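You operate a simulated robot arm through the tools that you are given. There is no shell and no other tool.

You run a simulated robot arm. Do the job below in one go: nothing can be reset, and whatever is moved stays where it is left.

JOB
Put things in order on the front end of the big table. At the end: the brown green felt pad stands where the white check plate (marked "20 mm") stood; the green buckle stands where the orange buckle stood; the orange buckle stands where the brown green felt pad stood; the white check plate stands on top of the green tin; whatever was shut is shut again. Leave all else as you found it, and nothing knocked over.

The check looks at the end state, three seconds after you hand in, the way a careful person would. Anything else that was tipped, shoved, dropped, spilled or broken makes it a failure.

ROBOT AND FRAMES
A 6-joint arm with a two-finger gripper, fixed in place. Base frame: the origin is at the foot of the arm, x ahead of it, y to its left, z up; the work surface is at about z = 0.78. Lengths are in m, angles in rad, forces in N, time in s.
With the tool pointing down near the work surface it reaches from about 0.1 to 0.7 m from the base axis. Its first joint turns from -1.152 to 1.152 rad. Payload 2.45 kg.
The tool frame sits at the grasp point between the pads (the TCP): z along the fingers, y along the line on which they close. The tips reach 0.03 m beyond it. The gripper opens to 0.106 m. The gripper's body begins 0.079 m behind the TCP.
Orientation is that of the tool frame in the base frame, as a unit quaternion [x, y, z, w]. With the fingers straight down and closing along the base's y, the tool's x points along the base's -x, its y along +y and its z along -z.

CONTROLS
- The arm moves only by the tool apply_moves. Its argument "targets" is a list of rows, each a list of 3 entries, a list of its own where there are three numbers: the shift along the tool's x, y, z in units of 300 mm (1.0 is 300 mm), then the turn, a rotation vector about the tool's x, y, z in units of 90 degrees (1.0 is 90 degrees), then the opening in per cent of the stroke, from 0 (shut) to 100 (fully open). In form: [[[tx, ty, tz], [ax, ay, az], grip], ...]. A call has 1 to 20 rows; each row is the pose to reach, as a shift and turn from the pose commanded when the call began, along the tool's axes at that moment. A call with a number of a shift or a turn outside -1 to 1 is refused whole. Rows are played at 5 a second. More than 0.05 m and 0.15 rad between two rows, or a gripper value outside its range, and nothing of the call is played. A pose out of reach is approached as far as the arm can. The call stops where the force on the tool passes 40 N (or 10 N more than at its start, if that is more) or the arm is blocked; 0.2 s more then pass. Each finger travels about 0.153 m/s and halts on what it meets, pressing with about 33 N; the grip force reading is that of the motor and also rises with nothing between the fingers. The clock runs only during rows and for 0.2 s after the last one: add rows that repeat a pose to give the fingers time. The reply holds the time, the measured pose of the TCP, the force on the tool along the base axes, the opening and the grip force, in the units named above and with some noise, with the torque about the TCP (base axes, N m) and any sound that the robot's microphone picked up, and new pictures: "views" is both (left out), scene, wrist or none.
- Cameras (640 x 400 px; columns grow to the right, rows downward): "scene" is fixed at [0.0423, 0.4067, 1.4072]; the picture's right is [-0.84, -0.55, 0.00], its down [-0.27, 0.42, -0.87] and it looks along [0.47, -0.73, -0.50] (base axes); focal length 349 px, centre (320, 200). "wrist" rides on the gripper at [0.076, -0.002, -0.106] in the tool frame; the picture's right is [0.02, 1.00, 0.00], its down [-0.78, 0.02, -0.62] and it looks along [-0.62, 0.01, 0.78] (tool axes); focal length 247 px, centre (320, 200). There is no depth. A picture from a camera that has moved, and an enlarged one, comes with that camera's place and axes in the base frame and with its lens. The place of the scene camera against the robot may be out by one fixed shift of up to 0.012 m in any direction.
- zoom(camera, box): a new picture of the part [left, top, right, bottom] of that camera's present view, enlarged. The clock stands still meanwhile.
- sign_off(): hands the job in; it is judged then, once.

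Places have to be worked out from the pictures, the camera data and where the tool is seen. Open the gripper and draw the arm clear of the work before you hand the job in, unless the task says otherwise.

The tools are called as name(argument=value, ...) on one line, values as JSON. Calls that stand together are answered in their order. apply_moves: Moves the arm, as the interface text tells. Its arguments: {"type":"object","properties":{"targets":{"type":"array","items":{"type":"array"}},"views":{"type":"string","enum":["both","scene","wrist","none"]}},"required":["targets"]} The other tools are called the same way: zoom (camera, box) takes an enlarged picture of a part of a camera's view; sign_off () hands the job in.

At the start:

```text
t: 0.0
ee_pos: [0.2913, -0.1925, 1.1071]
ee_rot: [0.0, 1.0, -0.001, 0.001]
wrist_force: [-0.3, -0.7, -0.4]
ft_torque: [-0.02, -0.02, -0.01]
grip_width: 0.1059
grip_force: 0.1
```

scene: 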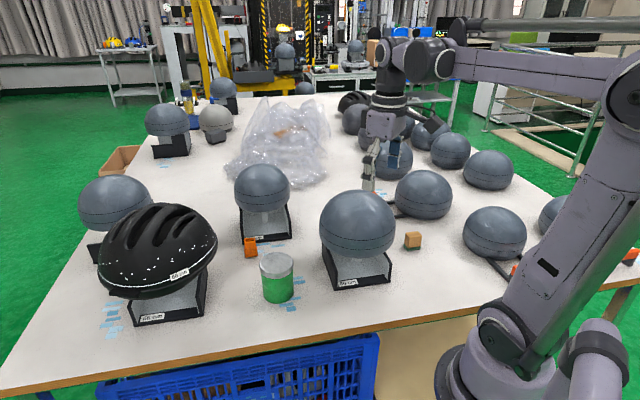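
wrist: 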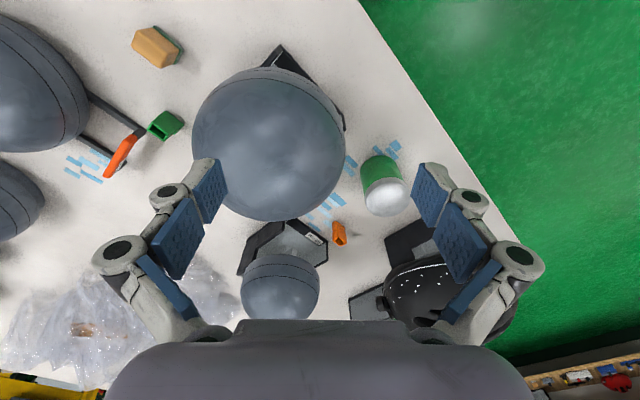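

I start by looking closely at both views to find the pad, the buckles, the check plate and the tin.

zoom(camera="scene", box=[220, 180, 440, 320])

zoom(camera="wrist", box=[60, 0, 260, 200])

zoom(camera="wrist", box=[220, 130, 460, 280])

zoom(camera="scene", box=[380, 180, 640, 300])

```text
2.86 times, centred on (330, 250) of scene
camera zoom: at [0.0423, 0.4067, 1.4072], right [-0.84, -0.55, 0.0], down [-0.27, 0.42, -0.87], along [0.47, -0.73, -0.5], focal length 997 px, centre (291, 57)
```

zoom: 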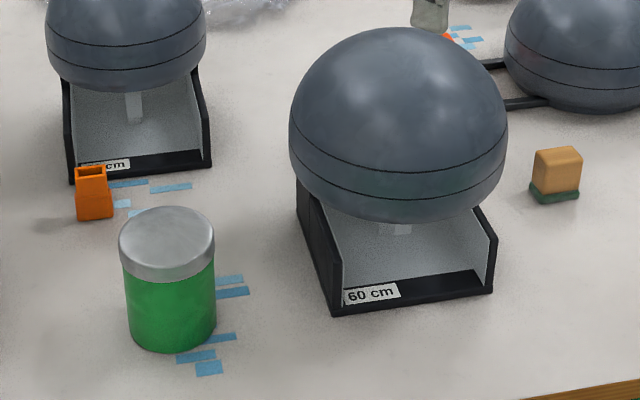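

```text
2.00 times, centred on (160, 100) of wrist
camera zoom: at [0.2138, -0.1956, 1.2127], right [-0.02, 1.0, 0.0], down [0.78, 0.02, 0.62], along [0.62, 0.01, -0.78], focal length 494 px, centre (640, 400)
```

zoom: 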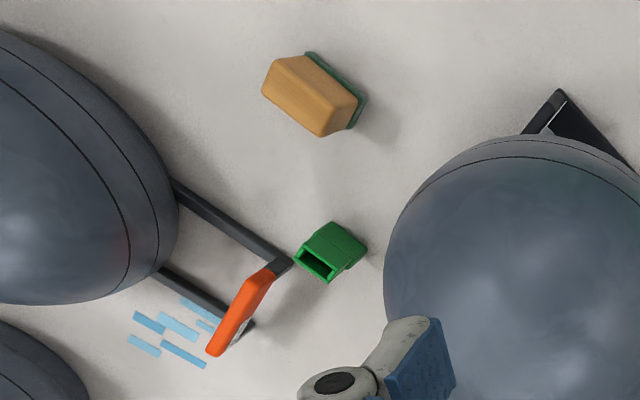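

```text
2.67 times, centred on (340, 205) of wrist
camera zoom: at [0.2138, -0.1956, 1.2127], right [-0.02, 1.0, 0.0], down [0.78, 0.02, 0.62], along [0.62, 0.01, -0.78], focal length 659 px, centre (267, 187)
```

zoom: 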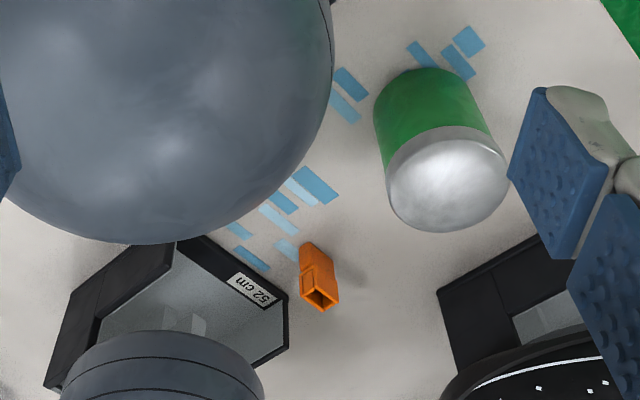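

```text
2.46 times, centred on (510, 240) of scene
camera zoom: at [0.0423, 0.4067, 1.4072], right [-0.84, -0.55, 0.0], down [-0.27, 0.42, -0.87], along [0.47, -0.73, -0.5], focal length 859 px, centre (-148, 102)
```

zoom: 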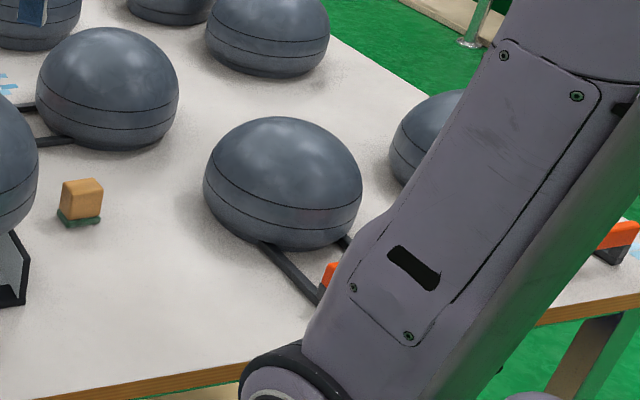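

The sanding-block-like felt pad is near (0.27, -0.44), the green buckle near (0.39, -0.47), the orange buckle near (0.65, -0.14) and the lidded tin near (0.49, -0.07). The check plate isn't visible yet, so I rise and survey the table.

apply_moves(targets=[[[0, 0, -0.12], [0, 0, 0], 100], [[0, 0, -0.24], [0, 0, 0], 100], [[0, 0, -0.36], [0, 0, 0], 100], [[0, 0.12, -0.36], [0, 0, 0], 100], [[0, 0.24, -0.36], [0, 0, 0], 100], [[0, 0.36, -0.36], [0, 0, 0], 100], [[0, 0.36, -0.36], [0, 0, 0], 100]])

```text
t: 1.6
ee_pos: [0.2916, -0.0843, 1.2137]
ee_rot: [0.0, 1.0, 0.0, 0.0]
wrist_force: [0.5, -0.6, -0.4]
ft_torque: [0.0, 0.03, 0.02]
grip_width: 0.1057
grip_force: 0.0
camera wrist: at [0.2144, -0.087, 1.3195], right [-0.02, 1.0, 0.0], down [0.78, 0.02, 0.62], along [0.62, 0.01, -0.78], focal length 247 px, centre (320, 200)
```

scene: 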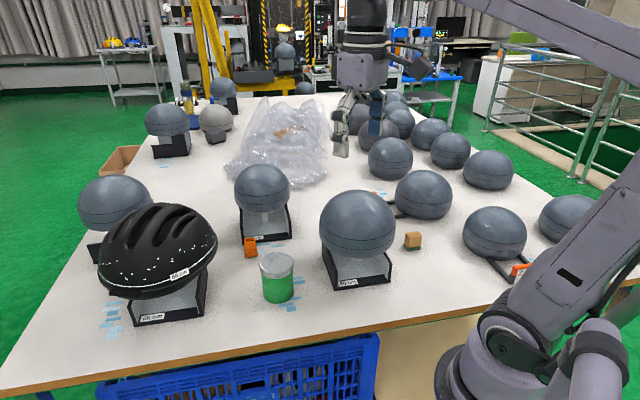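
wrist: 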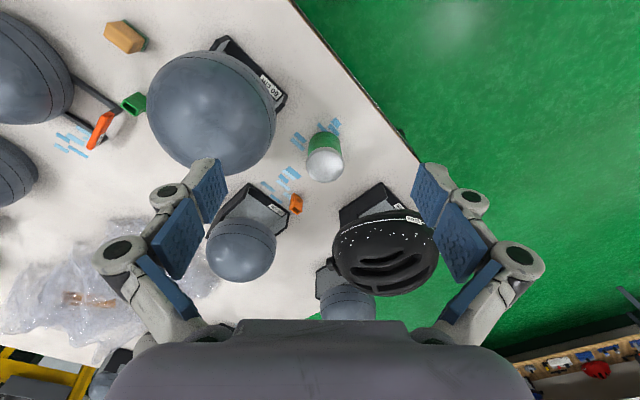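

No plate yet; the ground behind the 60 cm head form is still hidden from both cameras. I swing over to the right side at height to look there.

apply_moves(targets=[[[0, -0.15, 0], [0, 0, 0], 100], [[0, -0.3, 0], [0, 0, 0], 100], [[0, -0.45, 0], [0, 0, 0], 100], [[0, -0.6, 0], [0, 0, 0], 100], [[0, -0.75, 0], [0, 0, 0], 100], [[0, -0.9, 0], [0, 0, 0], 100], [[0, -0.9, 0], [0, 0, 0], 100]])

```text
t: 3.2
ee_pos: [0.2916, -0.3557, 1.2144]
ee_rot: [-0.001, 1.0, 0.001, 0.001]
wrist_force: [-0.1, 0.1, 0.3]
ft_torque: [0.01, 0.04, 0.01]
grip_width: 0.1061
grip_force: 0.1
camera wrist: at [0.214, -0.3578, 1.3206], right [-0.02, 1.0, 0.0], down [0.78, 0.02, 0.62], along [0.62, 0.01, -0.78], focal length 247 px, centre (320, 200)
```

scene: 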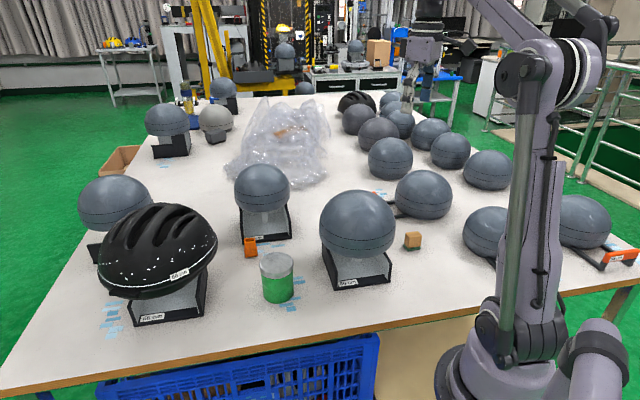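
wrist: 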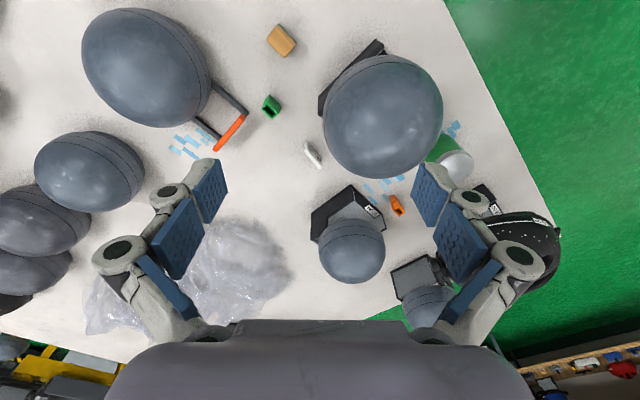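

A small white thing appears behind the head form at wrist pixel (313, 154), probably the check plate. I zoom in on it and on the buckles.

zoom(camera="wrist", box=[280, 130, 350, 180])

zoom(camera="wrist", box=[180, 10, 340, 170])

zoom(camera="wrist", box=[310, 100, 480, 260])

```text
8.00 times, centred on (315, 155) of wrist
camera zoom: at [0.214, -0.3578, 1.3206], right [-0.02, 1.0, 0.0], down [0.78, 0.02, 0.62], along [0.62, 0.01, -0.78], focal length 1976 px, centre (360, 560)
```

zoom: 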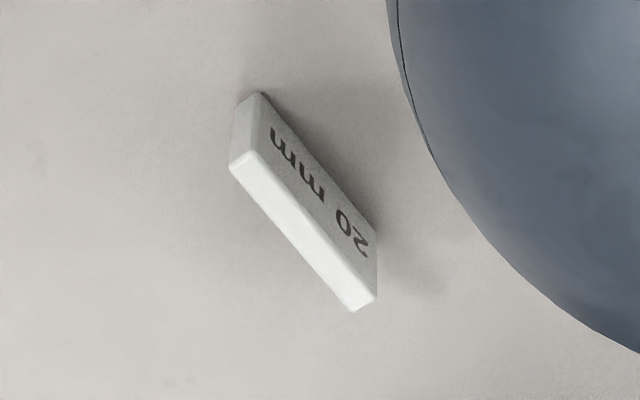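

```text
2.50 times, centred on (260, 90) of wrist
camera zoom: at [0.214, -0.3578, 1.3206], right [-0.02, 1.0, 0.0], down [0.78, 0.02, 0.62], along [0.62, 0.01, -0.78], focal length 617 px, centre (470, 475)
```

zoom: 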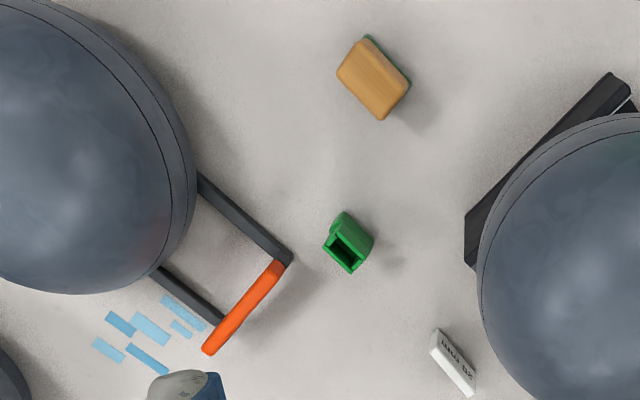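

```text
2.50 times, centred on (395, 180) of wrist
camera zoom: at [0.214, -0.3578, 1.3206], right [-0.02, 1.0, 0.0], down [0.78, 0.02, 0.62], along [0.62, 0.01, -0.78], focal length 617 px, centre (132, 250)
```

zoom: 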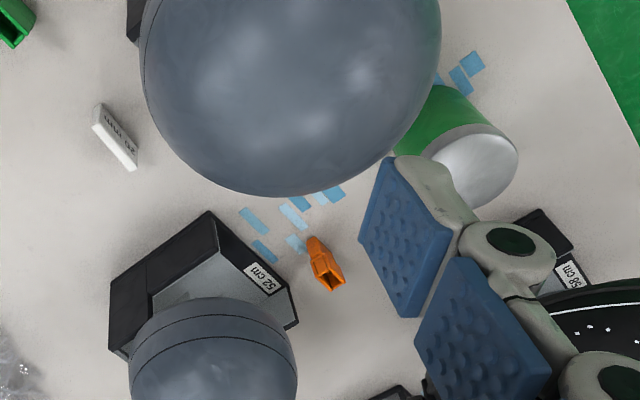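

The plate stands on its long edge near (0.503, -0.371), with its long axis about 37° from x, and all the pieces are now located. The moves can run plate, pad, orange, green without parking anything, so I bring the tool above the plate, turned 37°, going round the head form at height.

apply_moves(targets=[[[-0.0917, -0.0367, 0.075], [0, 0, -0.0685], 80], [[-0.1833, -0.0733, 0.15], [0, 0, -0.137], 60], [[-0.275, -0.11, 0.225], [0, 0, -0.2055], 50], [[-0.3667, -0.1467, 0.3], [0, 0, -0.274], 50], [[-0.451, -0.1225, 0.375], [0, 0, -0.3425], 50], [[-0.535, -0.098, 0.45], [0, 0, -0.411], 50], [[-0.619, -0.074, 0.525], [0, 0, -0.411], 50], [[-0.703, -0.05, 0.6], [0, 0, -0.411], 50], [[-0.703, -0.05, 0.6], [0, 0, -0.411], 50]])

```text
t: 5.2
ee_pos: [0.5036, -0.3697, 1.0356]
ee_rot: [-0.317, 0.948, -0.001, 0.0]
wrist_force: [-0.6, -0.4, 0.4]
ft_torque: [-0.02, -0.01, 0.01]
grip_width: 0.0532
grip_force: 0.1
camera wrist: at [0.4429, -0.4173, 1.1411], right [-0.62, 0.79, 0.0], down [0.61, 0.49, 0.62], along [0.49, 0.38, -0.78], focal length 247 px, centre (320, 200)
```

scene: 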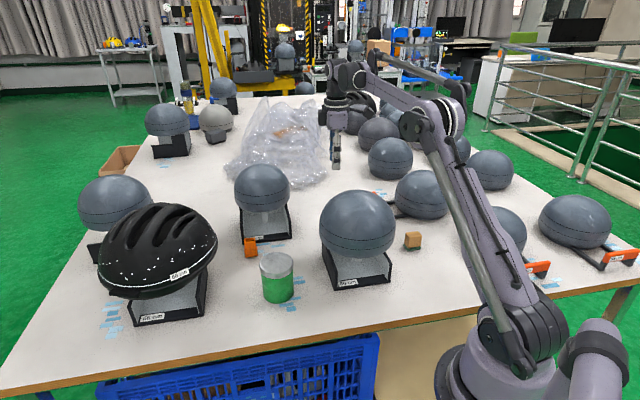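
wrist: 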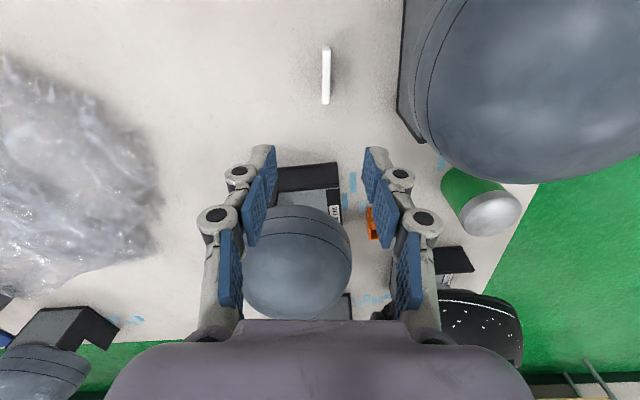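

The tool is above the plate with the plate's edge parallel to the fingers. I zoom in to measure the remaining offset.

zoom(camera="wrist", box=[280, 30, 376, 120])

zoom(camera="scene", box=[300, 40, 480, 200])

```text
4.44 times, centred on (328, 75) of wrist
camera zoom: at [0.4429, -0.4173, 1.1411], right [-0.62, 0.79, 0.0], down [0.61, 0.49, 0.62], along [0.49, 0.38, -0.78], focal length 1098 px, centre (284, 756)
```

zoom: 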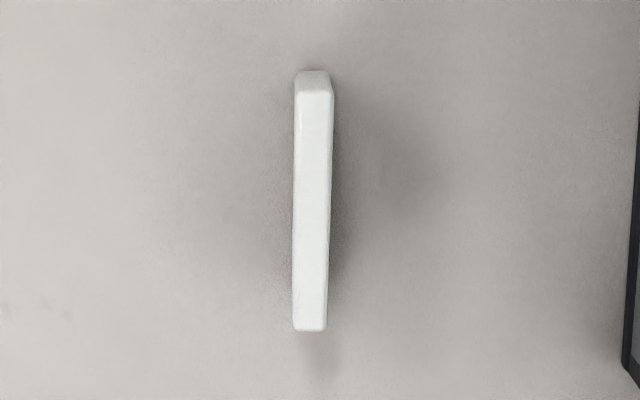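

```text
2.50 times, centred on (390, 120) of scene
camera zoom: at [0.0423, 0.4067, 1.4072], right [-0.84, -0.55, 0.0], down [-0.27, 0.42, -0.87], along [0.47, -0.73, -0.5], focal length 872 px, centre (145, 400)
```

zoom: 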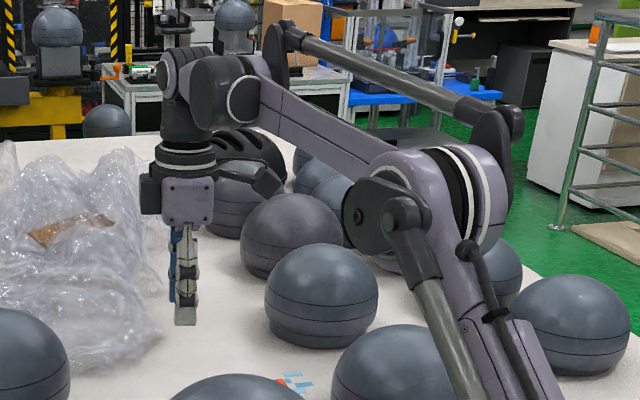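

Offsets measured: the plate centre is about 6 mm along tool +y and 1 mm along +x, its thickness about 10 mm and its length about 62 mm. I correct that and descend to about z = 0.89, checking the clearance to the head form.

apply_moves(targets=[[[0.003, 0.0207, 0.12], [0, 0, 0], 50], [[0.003, 0.0207, 0.24], [0, 0, 0], 50], [[0.003, 0.0207, 0.36], [0, 0, 0], 50], [[0.003, 0.0207, 0.47], [0, 0, 0], 50], [[0.003, 0.0207, 0.47], [0, 0, 0], 50]])

zoom(camera="wrist", box=[240, 60, 400, 200])

zoom(camera="scene", box=[280, 60, 500, 260])

```text
t: 6.4
ee_pos: [0.4983, -0.3662, 0.8945]
ee_rot: [-0.317, 0.948, 0.0, 0.001]
wrist_force: [-0.1, -0.9, 0.5]
ft_torque: [0.01, 0.02, -0.02]
grip_width: 0.0528
grip_force: 0.1
camera wrist: at [0.4372, -0.4135, 0.9998], right [-0.62, 0.79, 0.0], down [0.61, 0.49, 0.62], along [0.49, 0.38, -0.78], focal length 247 px, centre (320, 200)
```

scene: 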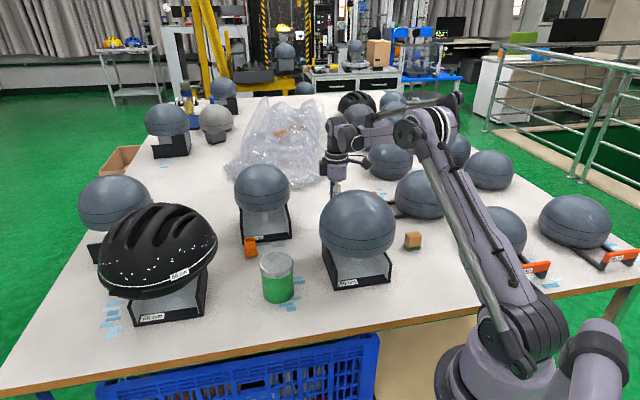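
wrist: 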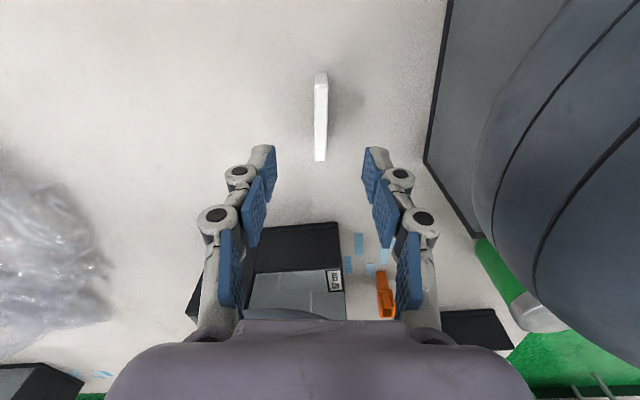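

```text
2.86 times, centred on (320, 130) of wrist
camera zoom: at [0.4372, -0.4135, 0.9998], right [-0.62, 0.79, 0.0], down [0.61, 0.49, 0.62], along [0.49, 0.38, -0.78], focal length 706 px, centre (320, 400)
```

zoom: 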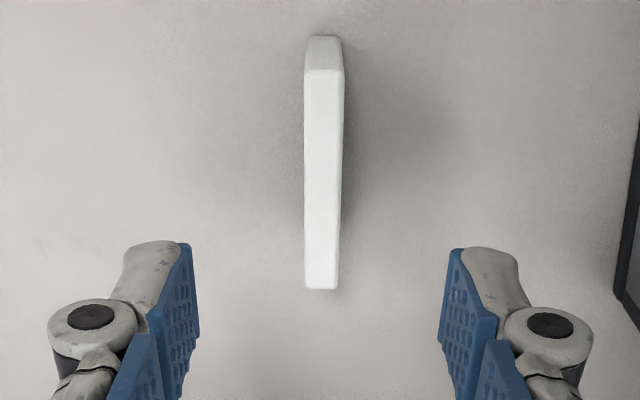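

```text
2.00 times, centred on (390, 160) of scene
camera zoom: at [0.0423, 0.4067, 1.4072], right [-0.84, -0.55, 0.0], down [-0.27, 0.42, -0.87], along [0.47, -0.73, -0.5], focal length 698 px, centre (180, 280)
```

zoom: 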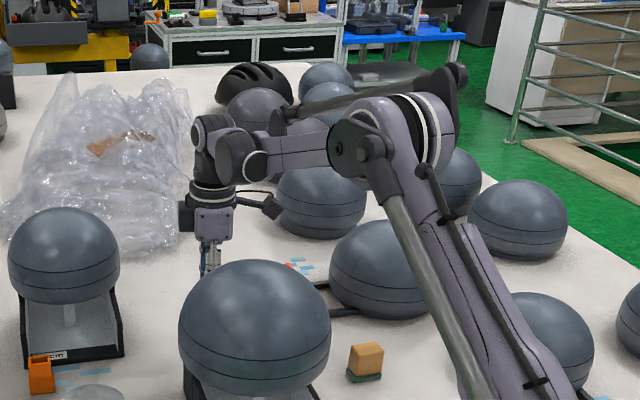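

The plate is centred between the fingers to within about 2 mm, and the forearm clears the head form with room to spare. I lower to grasp height (TCP about 0.822) and then look before closing.

apply_moves(targets=[[[0.006, 0, 0.08], [0, 0, 0], 50], [[0.006, 0, 0.16], [0, 0, 0], 50], [[0.006, 0, 0.2, 0], [0, 0, 0], 50]])

```text
refused: a shift or a turn must be a list of 3 entries
```

That row had a stray entry, so I resend the same descent with it fixed.

apply_moves(targets=[[[0.006, 0, 0.08], [0, 0, 0], 50], [[0.006, 0, 0.16], [0, 0, 0], 50], [[0.006, 0, 0.2], [0, 0, 0], 50], [[0.006, 0, 0.24], [0, 0, 0], 50], [[0.006, 0, 0.24], [0, 0, 0], 50]])

zoom(camera="wrist", box=[220, 80, 420, 240])

zoom(camera="scene", box=[280, 80, 500, 260])

```text
t: 7.6
ee_pos: [0.4951, -0.3683, 0.8212]
ee_rot: [-0.318, 0.948, -0.001, 0.0]
wrist_force: [-0.5, 0.3, -0.1]
ft_torque: [-0.01, -0.02, 0.01]
grip_width: 0.0529
grip_force: 0.0
camera wrist: at [0.4346, -0.4151, 0.9276], right [-0.62, 0.79, 0.0], down [0.61, 0.49, 0.62], along [0.49, 0.38, -0.78], focal length 247 px, centre (320, 200)
```

scene: 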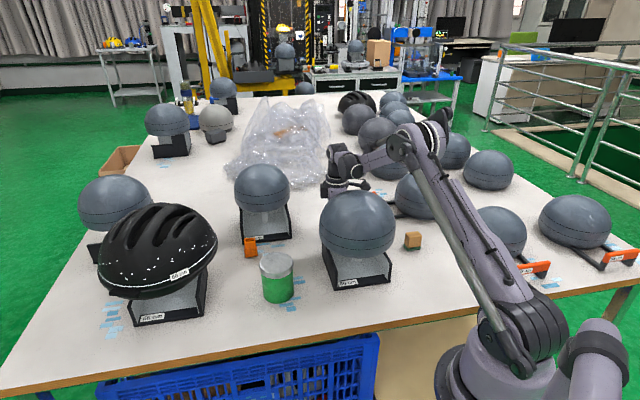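
wrist: 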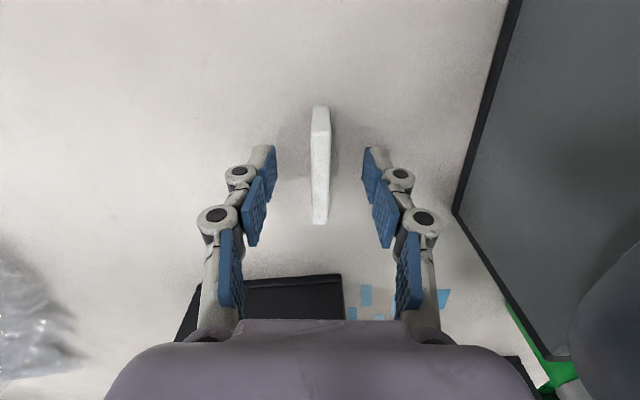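

```text
2.50 times, centred on (320, 160) of wrist
camera zoom: at [0.4346, -0.4151, 0.9276], right [-0.62, 0.79, 0.0], down [0.61, 0.49, 0.62], along [0.49, 0.38, -0.78], focal length 617 px, centre (320, 300)
```

zoom: 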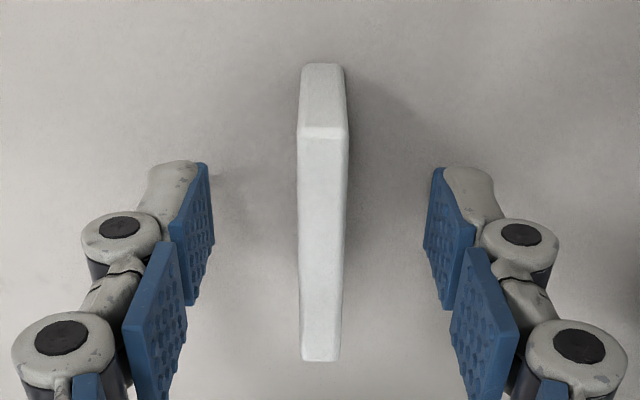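

```text
2.22 times, centred on (390, 170) of scene
camera zoom: at [0.0423, 0.4067, 1.4072], right [-0.84, -0.55, 0.0], down [-0.27, 0.42, -0.87], along [0.47, -0.73, -0.5], focal length 775 px, centre (164, 267)
```

zoom: 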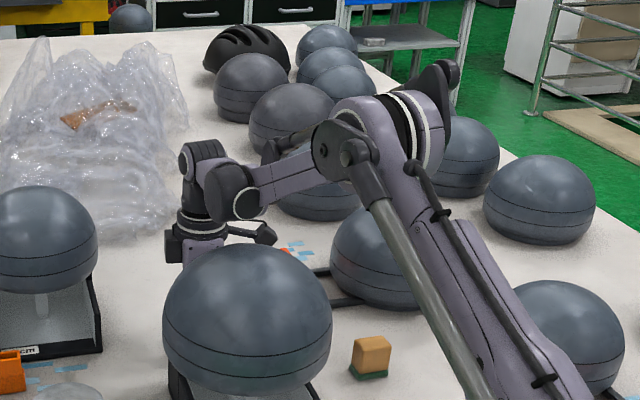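

The plate sits centred between the fingers, about 60 x 10 x 38 mm, with its centre at about (0.496, -0.367) and the finger tips about 1 cm above the table. I close on it.

apply_moves(targets=[[[0, 0, 0], [0, 0, 0], 0], [[0, 0, 0], [0, 0, 0], 0], [[0, 0, 0], [0, 0, 0], 0]], views="wrist")

```text
t: 8.4
ee_pos: [0.4954, -0.3676, 0.822]
ee_rot: [-0.317, 0.948, -0.001, 0.0]
wrist_force: [-0.7, 0.3, 0.0]
ft_torque: [-0.01, -0.02, 0.0]
grip_width: 0.0087
grip_force: 32.7
camera wrist: at [0.4347, -0.415, 0.9278], right [-0.62, 0.79, 0.0], down [0.61, 0.49, 0.62], along [0.49, 0.38, -0.78], focal length 247 px, centre (320, 200)
```

wrist: 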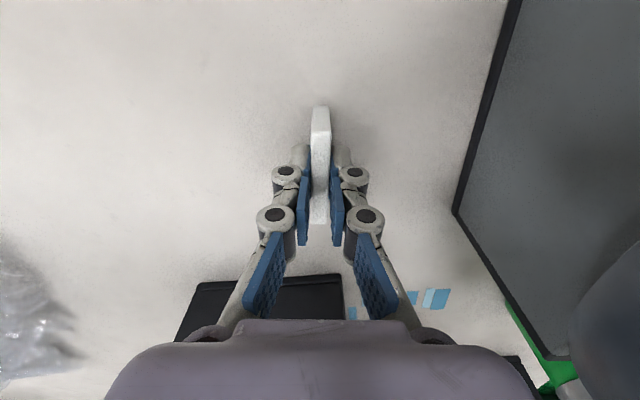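

The plate is gripped at 8.7 mm. I lift it straight up to z of about 1.04.

apply_moves(targets=[[[0, 0, -0.05], [0, 0, 0], 0], [[0, 0, -0.15], [0, 0, 0], 0], [[0, 0, -0.3], [0, 0, 0], 0], [[0, 0, -0.45], [0, 0, 0], 0], [[0, 0, -0.6], [0, 0, 0], 0], [[0, 0, -0.726], [0, 0, 0], 0], [[0, 0, -0.726], [0, 0, 0], 0]])

```text
t: 10.0
ee_pos: [0.4974, -0.3674, 1.0388]
ee_rot: [-0.317, 0.949, 0.0, 0.001]
wrist_force: [0.4, -1.0, -1.2]
ft_torque: [0.02, -0.04, 0.02]
grip_width: 0.0086
grip_force: 33.1
camera wrist: at [0.4364, -0.4143, 1.146], right [-0.62, 0.79, 0.0], down [0.61, 0.49, 0.62], along [0.49, 0.38, -0.78], focal length 247 px, centre (320, 200)
```

scene: 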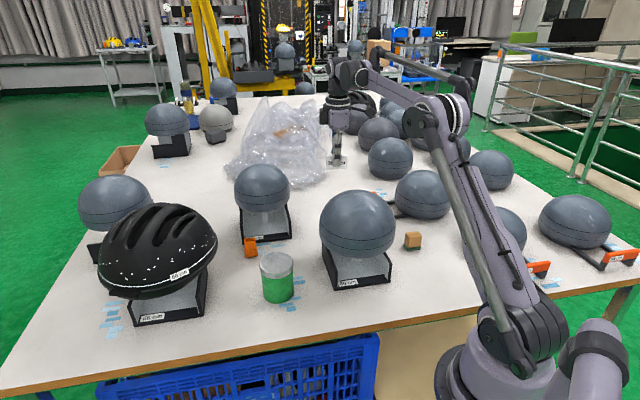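
wrist: 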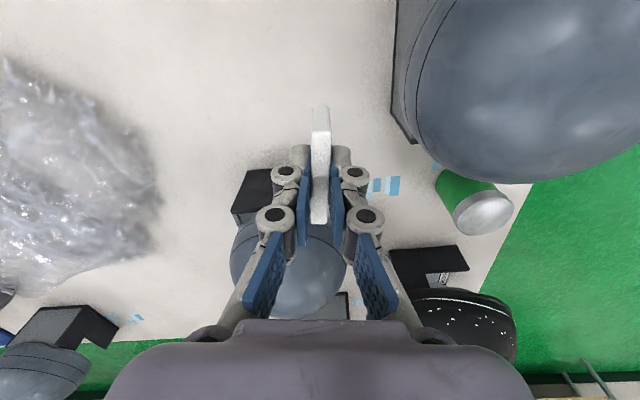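

The plate is held firmly. I carry it at this height over to above the tin.

apply_moves(targets=[[[-0.0717, 0.1031, 0], [0, 0, 0], 0], [[-0.1434, 0.2061, 0], [0, 0, 0], 0], [[-0.2151, 0.3092, 0], [0, 0, 0], 0], [[-0.2869, 0.4123, 0], [0, 0, 0], 0], [[-0.3586, 0.5153, 0], [0, 0, 0], 0], [[-0.4303, 0.6184, 0], [0, 0, 0], 0], [[-0.502, 0.7214, 0], [0, 0, 0], 0], [[-0.5737, 0.8245, 0], [0, 0, 0], 0], [[-0.5737, 0.8245, 0], [0, 0, 0], 0]])

zoom(camera="wrist", box=[220, 20, 420, 220])

zoom(camera="scene", box=[200, 180, 360, 320])

```text
t: 12.0
ee_pos: [0.485, -0.0655, 1.04]
ee_rot: [-0.317, 0.948, -0.002, 0.0]
wrist_force: [0.1, 0.7, -0.9]
ft_torque: [-0.02, 0.03, -0.01]
grip_width: 0.0084
grip_force: 33.0
camera wrist: at [0.424, -0.1125, 1.1464], right [-0.62, 0.79, 0.0], down [0.61, 0.48, 0.62], along [0.49, 0.38, -0.78], focal length 247 px, centre (320, 200)
```

scene: 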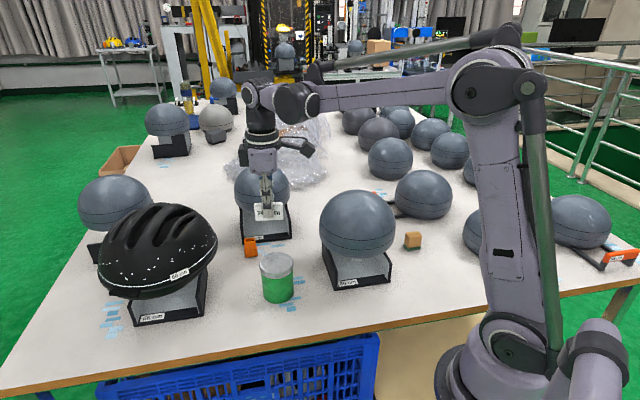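
wrist: 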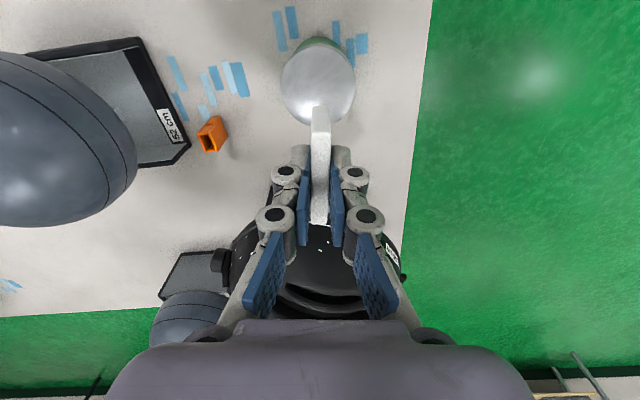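

```text
2.00 times, centred on (320, 120) of wrist
camera zoom: at [0.424, -0.1125, 1.1464], right [-0.62, 0.79, 0.0], down [0.61, 0.48, 0.62], along [0.49, 0.38, -0.78], focal length 494 px, centre (320, 360)
```

zoom: 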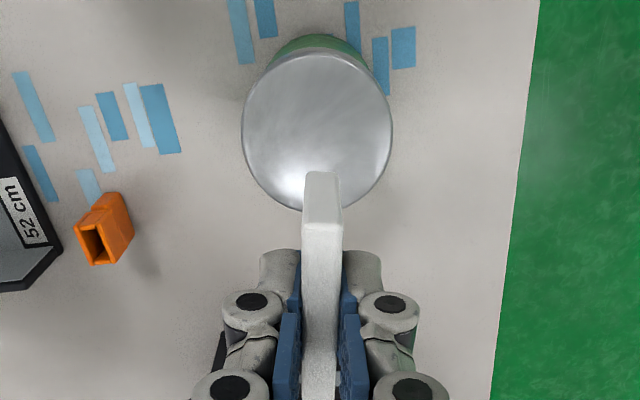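

```text
2.86 times, centred on (280, 250) of scene
camera zoom: at [0.0422, 0.4067, 1.4072], right [-0.84, -0.55, 0.0], down [-0.27, 0.42, -0.87], along [0.47, -0.73, -0.5], focal length 997 px, centre (434, 57)
```

zoom: 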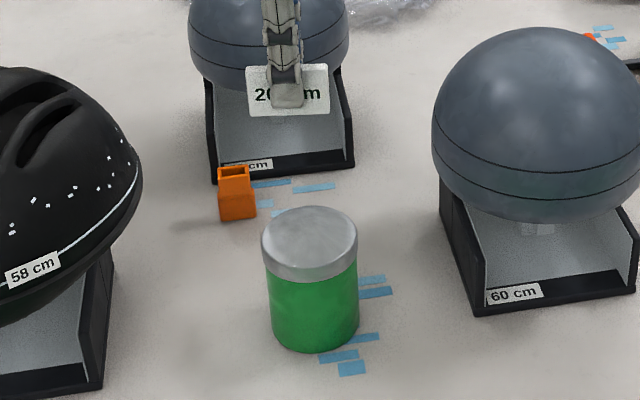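

The lid centre comes out near (0.480, -0.0725), with its top around z = 0.867 and a diameter of about 80 mm. I shift over the centre and lower until the plate is about 1 cm above the lid.

apply_moves(targets=[[[0.028, -0.0103, 0.1], [0, 0, 0], 0], [[0.028, -0.0103, 0.2], [0, 0, 0], 0], [[0.028, -0.0103, 0.3], [0, 0, 0], 0], [[0.028, -0.0103, 0.36], [0, 0, 0], 0], [[0.028, -0.0103, 0.393], [0, 0, 0], 0], [[0.028, -0.0103, 0.393], [0, 0, 0], 0]])

zoom(camera="wrist", box=[220, 60, 420, 220])

zoom(camera="scene", box=[220, 190, 340, 310])

```text
t: 13.4
ee_pos: [0.4804, -0.075, 0.9219]
ee_rot: [-0.317, 0.948, -0.001, 0.0]
wrist_force: [-1.1, 0.9, -0.1]
ft_torque: [0.01, -0.01, -0.02]
grip_width: 0.0085
grip_force: 32.7
camera wrist: at [0.4191, -0.1215, 1.0282], right [-0.62, 0.79, 0.0], down [0.61, 0.49, 0.62], along [0.49, 0.38, -0.78], focal length 247 px, centre (320, 200)
```

scene: 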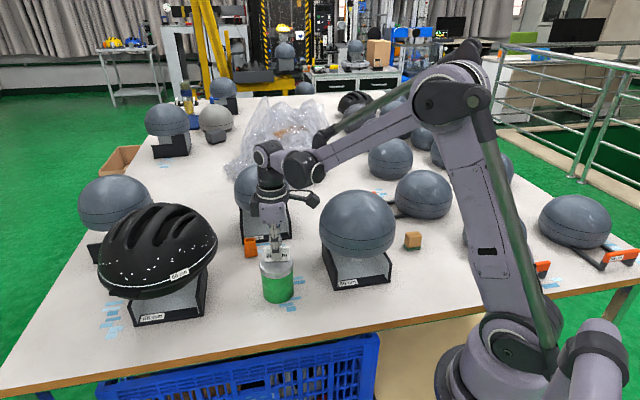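
wrist: 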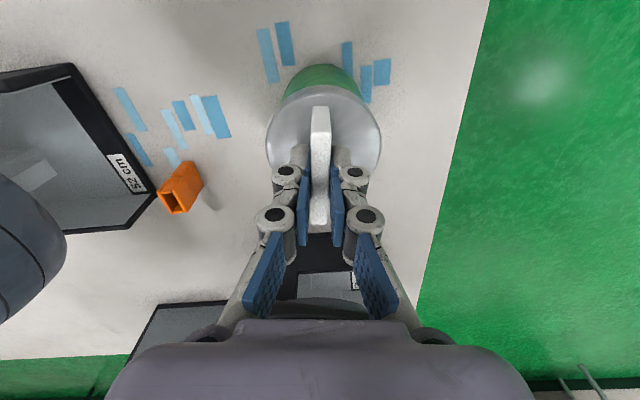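

```text
2.50 times, centred on (320, 140) of wrist
camera zoom: at [0.4191, -0.1215, 1.0282], right [-0.62, 0.79, 0.0], down [0.61, 0.49, 0.62], along [0.49, 0.38, -0.78], focal length 617 px, centre (320, 350)
```

zoom: 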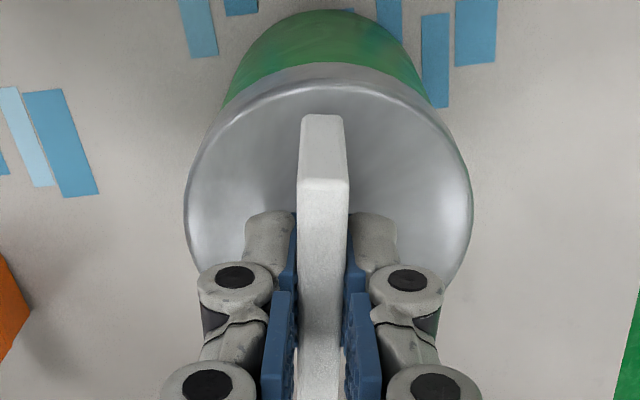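

```text
3.33 times, centred on (280, 250) of scene
camera zoom: at [0.0423, 0.4067, 1.4072], right [-0.84, -0.55, 0.0], down [-0.27, 0.42, -0.87], along [0.47, -0.73, -0.5], focal length 1163 px, centre (453, 33)
```

zoom: 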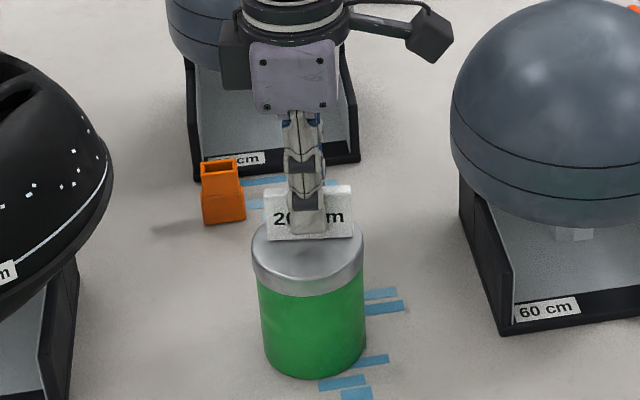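

The plate is still held above the lid. I zoom in more closely to check the centring before touching down.

zoom(camera="scene", box=[250, 230, 310, 270])

zoom(camera="wrist", box=[260, 60, 390, 190])

```text
10.00 times, centred on (280, 250) of scene
camera zoom: at [0.0423, 0.4067, 1.4072], right [-0.84, -0.55, 0.0], down [-0.27, 0.42, -0.87], along [0.47, -0.73, -0.5], focal length 3488 px, centre (720, -300)
```

zoom: 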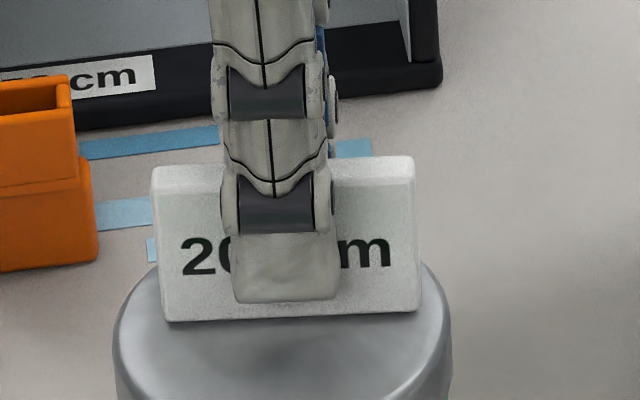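

```text
3.08 times, centred on (325, 125) of wrist
camera zoom: at [0.4191, -0.1215, 1.0282], right [-0.62, 0.79, 0.0], down [0.61, 0.49, 0.62], along [0.49, 0.38, -0.78], focal length 760 px, centre (305, 431)
```

zoom: 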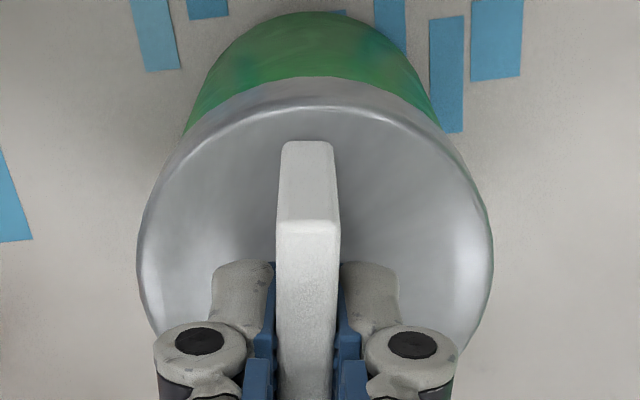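

The centring is off by about 3 mm along tool x and 1.5 mm along tool y, which I correct. I then creep down a few millimetres at a time while watching the force.

apply_moves(targets=[[[-0.01, 0.005, 0], [0, 0, 0], 0], [[-0.01, 0.005, 0.005], [0, 0, 0], 0], [[-0.01, 0.005, 0.01], [0, 0, 0], 0], [[-0.01, 0.005, 0.01], [0, 0, 0], 0]])

zoom(camera="scene", box=[250, 230, 310, 290])

```text
t: 14.4
ee_pos: [0.4809, -0.071, 0.9198]
ee_rot: [-0.318, 0.948, -0.001, 0.0]
wrist_force: [-0.1, -1.3, 32.8]
ft_torque: [-0.03, 0.06, 0.03]
grip_width: 0.0083
grip_force: 33.7
camera wrist: at [0.4204, -0.1184, 1.0259], right [-0.62, 0.79, 0.0], down [0.61, 0.49, 0.62], along [0.49, 0.38, -0.78], focal length 247 px, centre (320, 200)
```

scene: 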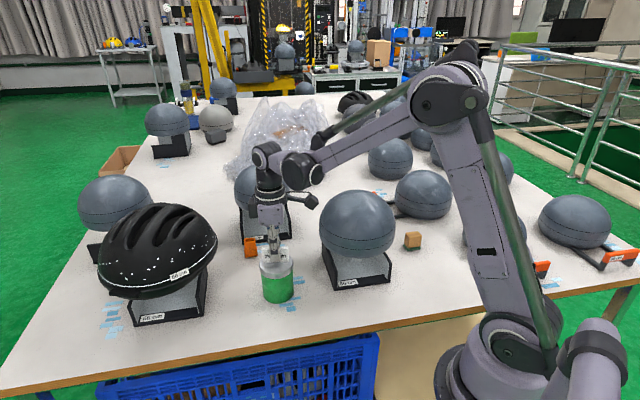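
wrist: 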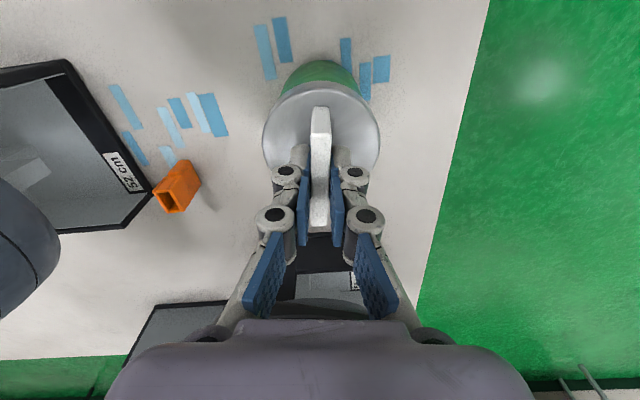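

```text
6.67 times, centred on (280, 260) of scene
camera zoom: at [0.0417, 0.4068, 1.4072], right [-0.84, -0.55, 0.0], down [-0.27, 0.42, -0.87], along [0.47, -0.73, -0.5], focal length 2326 px, centre (587, -200)
```

zoom: 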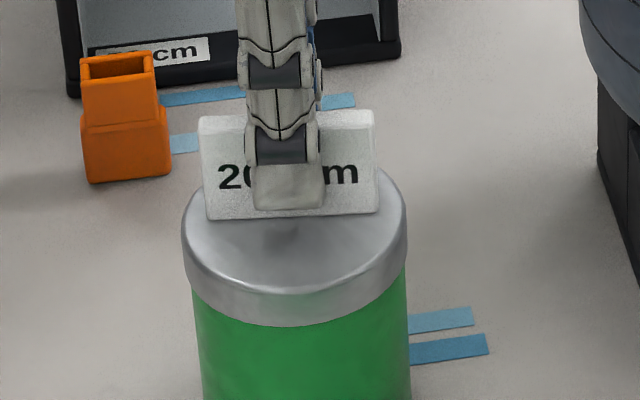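

Contact reads 33 N, so the plate is resting on the lid (top at about z = 0.878) and well centred in both views. I ease the pressure before releasing.

apply_moves(targets=[[[0, 0, -0.005], [0, 0, 0], 0], [[0, 0, -0.005], [0, 0, 0], 0]], views="none")

```text
t: 15.0
ee_pos: [0.4808, -0.0703, 0.9202]
ee_rot: [-0.318, 0.948, 0.0, 0.001]
wrist_force: [-1.0, -0.9, 11.0]
ft_torque: [-0.04, 0.03, 0.03]
grip_width: 0.0086
grip_force: 33.1
```

Force is down to 11 N; I ease up another 0.6 mm and then open the fingers slowly, only part way.

apply_moves(targets=[[[0, 0, -0.002], [0, 0, 0], 0], [[0, 0, -0.002], [0, 0, 0], 0], [[0, 0, -0.002], [0, 0, 0], 12], [[0, 0, -0.002], [0, 0, 0], 20], [[0, 0, -0.002], [0, 0, 0], 30], [[0, 0, -0.002], [0, 0, 0], 40], [[0, 0, -0.002], [0, 0, 0], 40]])

zoom(camera="scene", box=[250, 230, 310, 290])

zoom(camera="wrist", box=[240, 60, 400, 220])

```text
t: 16.6
ee_pos: [0.4818, -0.0712, 0.9201]
ee_rot: [-0.318, 0.948, -0.001, 0.0]
wrist_force: [0.3, -0.4, 0.3]
ft_torque: [0.01, 0.0, 0.01]
grip_width: 0.0422
grip_force: 0.0
camera wrist: at [0.4206, -0.1183, 1.0267], right [-0.62, 0.79, 0.0], down [0.61, 0.49, 0.62], along [0.49, 0.38, -0.78], focal length 247 px, centre (320, 200)
```

scene: 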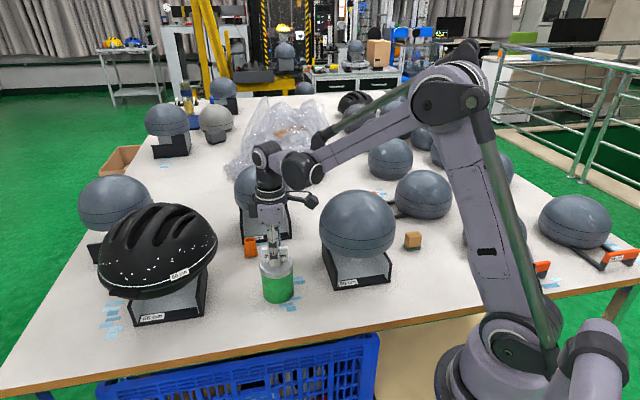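
wrist: 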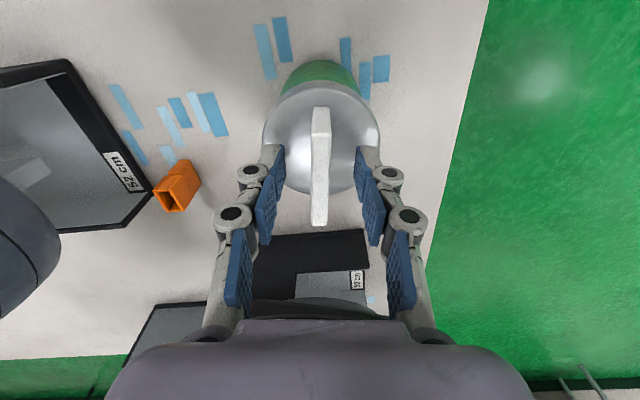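

```text
6.67 times, centred on (280, 260) of scene
camera zoom: at [0.0423, 0.4067, 1.4072], right [-0.84, -0.55, 0.0], down [-0.27, 0.42, -0.87], along [0.47, -0.73, -0.5], focal length 2326 px, centre (587, -200)
```

zoom: 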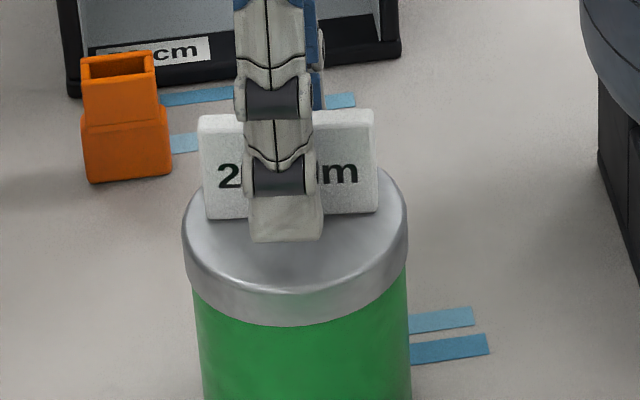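

```text
2.50 times, centred on (320, 140) of wrist
camera zoom: at [0.4206, -0.1183, 1.0267], right [-0.62, 0.79, 0.0], down [0.61, 0.49, 0.62], along [0.49, 0.38, -0.78], focal length 617 px, centre (320, 350)
```

zoom: 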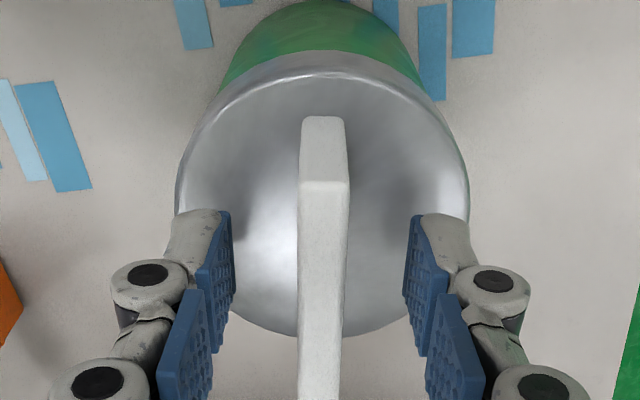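

The plate stands alone on the tin, upright and centred. I rise straight off it, then swing high over the head form toward the felt pad while turning the wrist back.

apply_moves(targets=[[[0, 0, -0.05], [0, 0, 0], 40], [[0, 0, -0.15], [0, 0, 0], 40], [[0, 0, -0.3], [0, 0, 0], 40], [[0, 0, -0.45], [0, 0, 0], 50], [[0, 0, -0.6], [0, 0, 0], 60], [[0, 0, -0.733], [0, 0, 0], 70], [[0.108, -0.0438, -0.733], [0, 0, 0.0685], 80], [[0.2162, -0.0875, -0.733], [0, 0, 0.137], 90], [[0.3243, -0.1313, -0.733], [0, 0, 0.2055], 100], [[0.4325, -0.175, -0.733], [0, 0, 0.274], 100], [[0.5406, -0.2188, -0.733], [0, 0, 0.3425], 100], [[0.6487, -0.2625, -0.733], [0, 0, 0.411], 100], [[0.6487, -0.2625, -0.733], [0, 0, 0.411], 100]])

```text
t: 19.4
ee_pos: [0.3734, -0.2498, 1.1413]
ee_rot: [0.0, 1.0, -0.001, 0.001]
wrist_force: [0.4, -0.2, 0.0]
ft_torque: [0.02, 0.01, -0.01]
grip_width: 0.1058
grip_force: 0.0
camera wrist: at [0.296, -0.2519, 1.2476], right [-0.02, 1.0, 0.0], down [0.78, 0.02, 0.62], along [0.62, 0.01, -0.78], focal length 247 px, centre (320, 200)
```

scene: 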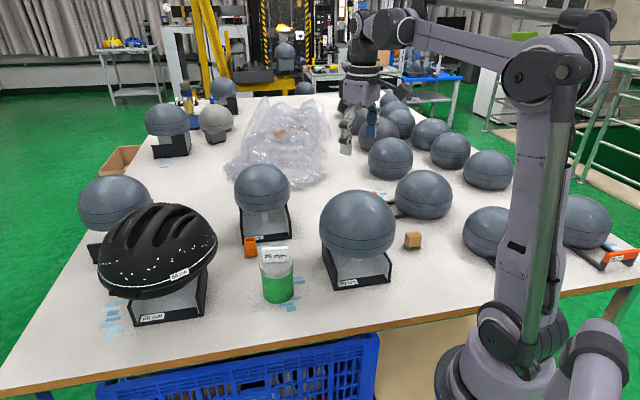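
wrist: 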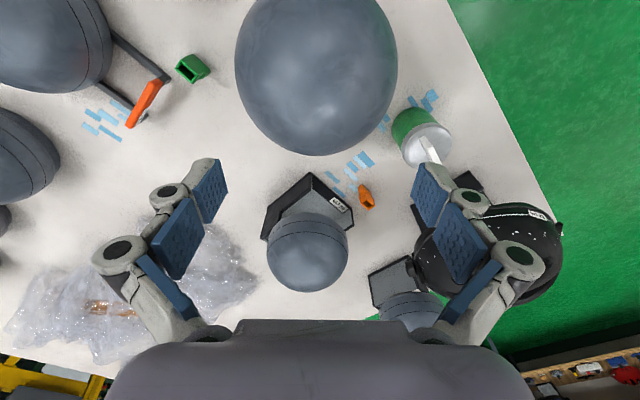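

The plate on the tin looks fine from here too. I continue to above the felt pad and come down to about z = 0.98 for a good look.

apply_moves(targets=[[[0.072, -0.12, 0], [0, 0, 0], 100], [[0.144, -0.24, 0], [0, 0, 0], 100], [[0.216, -0.36, 0], [0, 0, 0], 100], [[0.288, -0.48, 0], [0, 0, 0], 100], [[0.36, -0.6, 0.05], [0, 0, 0], 100], [[0.36, -0.6, 0.18], [0, 0, 0], 100], [[0.36, -0.6, 0.32], [0, 0, 0], 100], [[0.36, -0.6, 0.45], [0, 0, 0], 100], [[0.36, -0.6, 0.533], [0, 0, 0], 100], [[0.36, -0.6, 0.533], [0, 0, 0], 100]])

zoom(camera="wrist", box=[250, 20, 410, 180])

zoom(camera="scene", box=[380, 210, 450, 270])

```text
t: 21.6
ee_pos: [0.2659, -0.4316, 0.9807]
ee_rot: [0.0, 1.0, 0.0, 0.001]
wrist_force: [0.6, 0.4, 0.2]
ft_torque: [-0.02, -0.02, 0.02]
grip_width: 0.1061
grip_force: 0.0
camera wrist: at [0.1886, -0.4327, 1.0871], right [-0.02, 1.0, 0.0], down [0.78, 0.02, 0.62], along [0.62, 0.01, -0.78], focal length 247 px, centre (320, 200)
```

scene: 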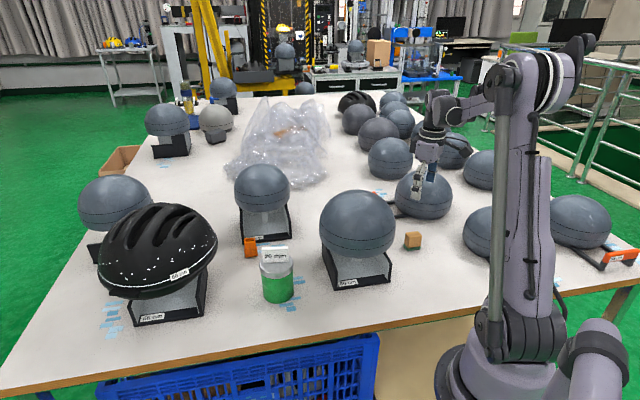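
wrist: 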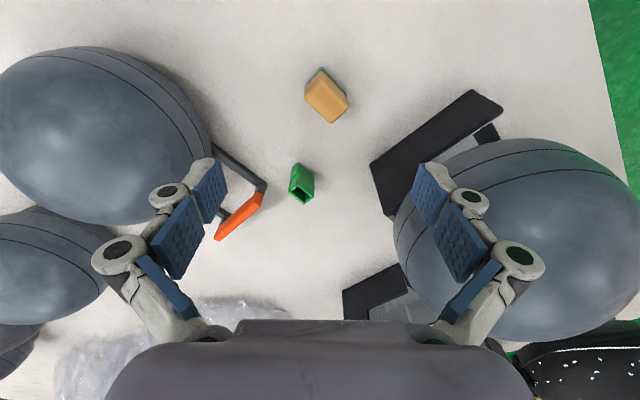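

```text
2.50 times, centred on (330, 100) of wrist
camera zoom: at [0.1886, -0.4327, 1.0871], right [-0.02, 1.0, 0.0], down [0.78, 0.02, 0.62], along [0.62, 0.01, -0.78], focal length 617 px, centre (295, 450)
```

zoom: 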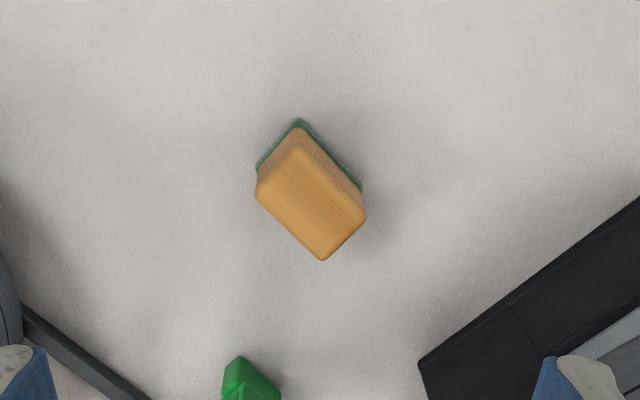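

```text
6.67 times, centred on (415, 240) of scene
camera zoom: at [0.0423, 0.4067, 1.4072], right [-0.84, -0.55, 0.0], down [-0.27, 0.42, -0.87], along [0.47, -0.73, -0.5], focal length 2326 px, centre (-313, -67)
```

zoom: 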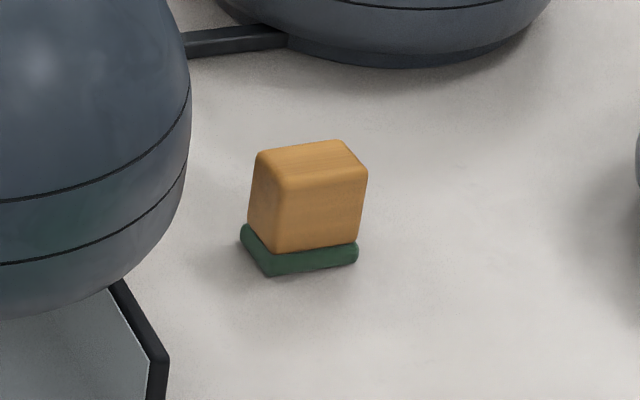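

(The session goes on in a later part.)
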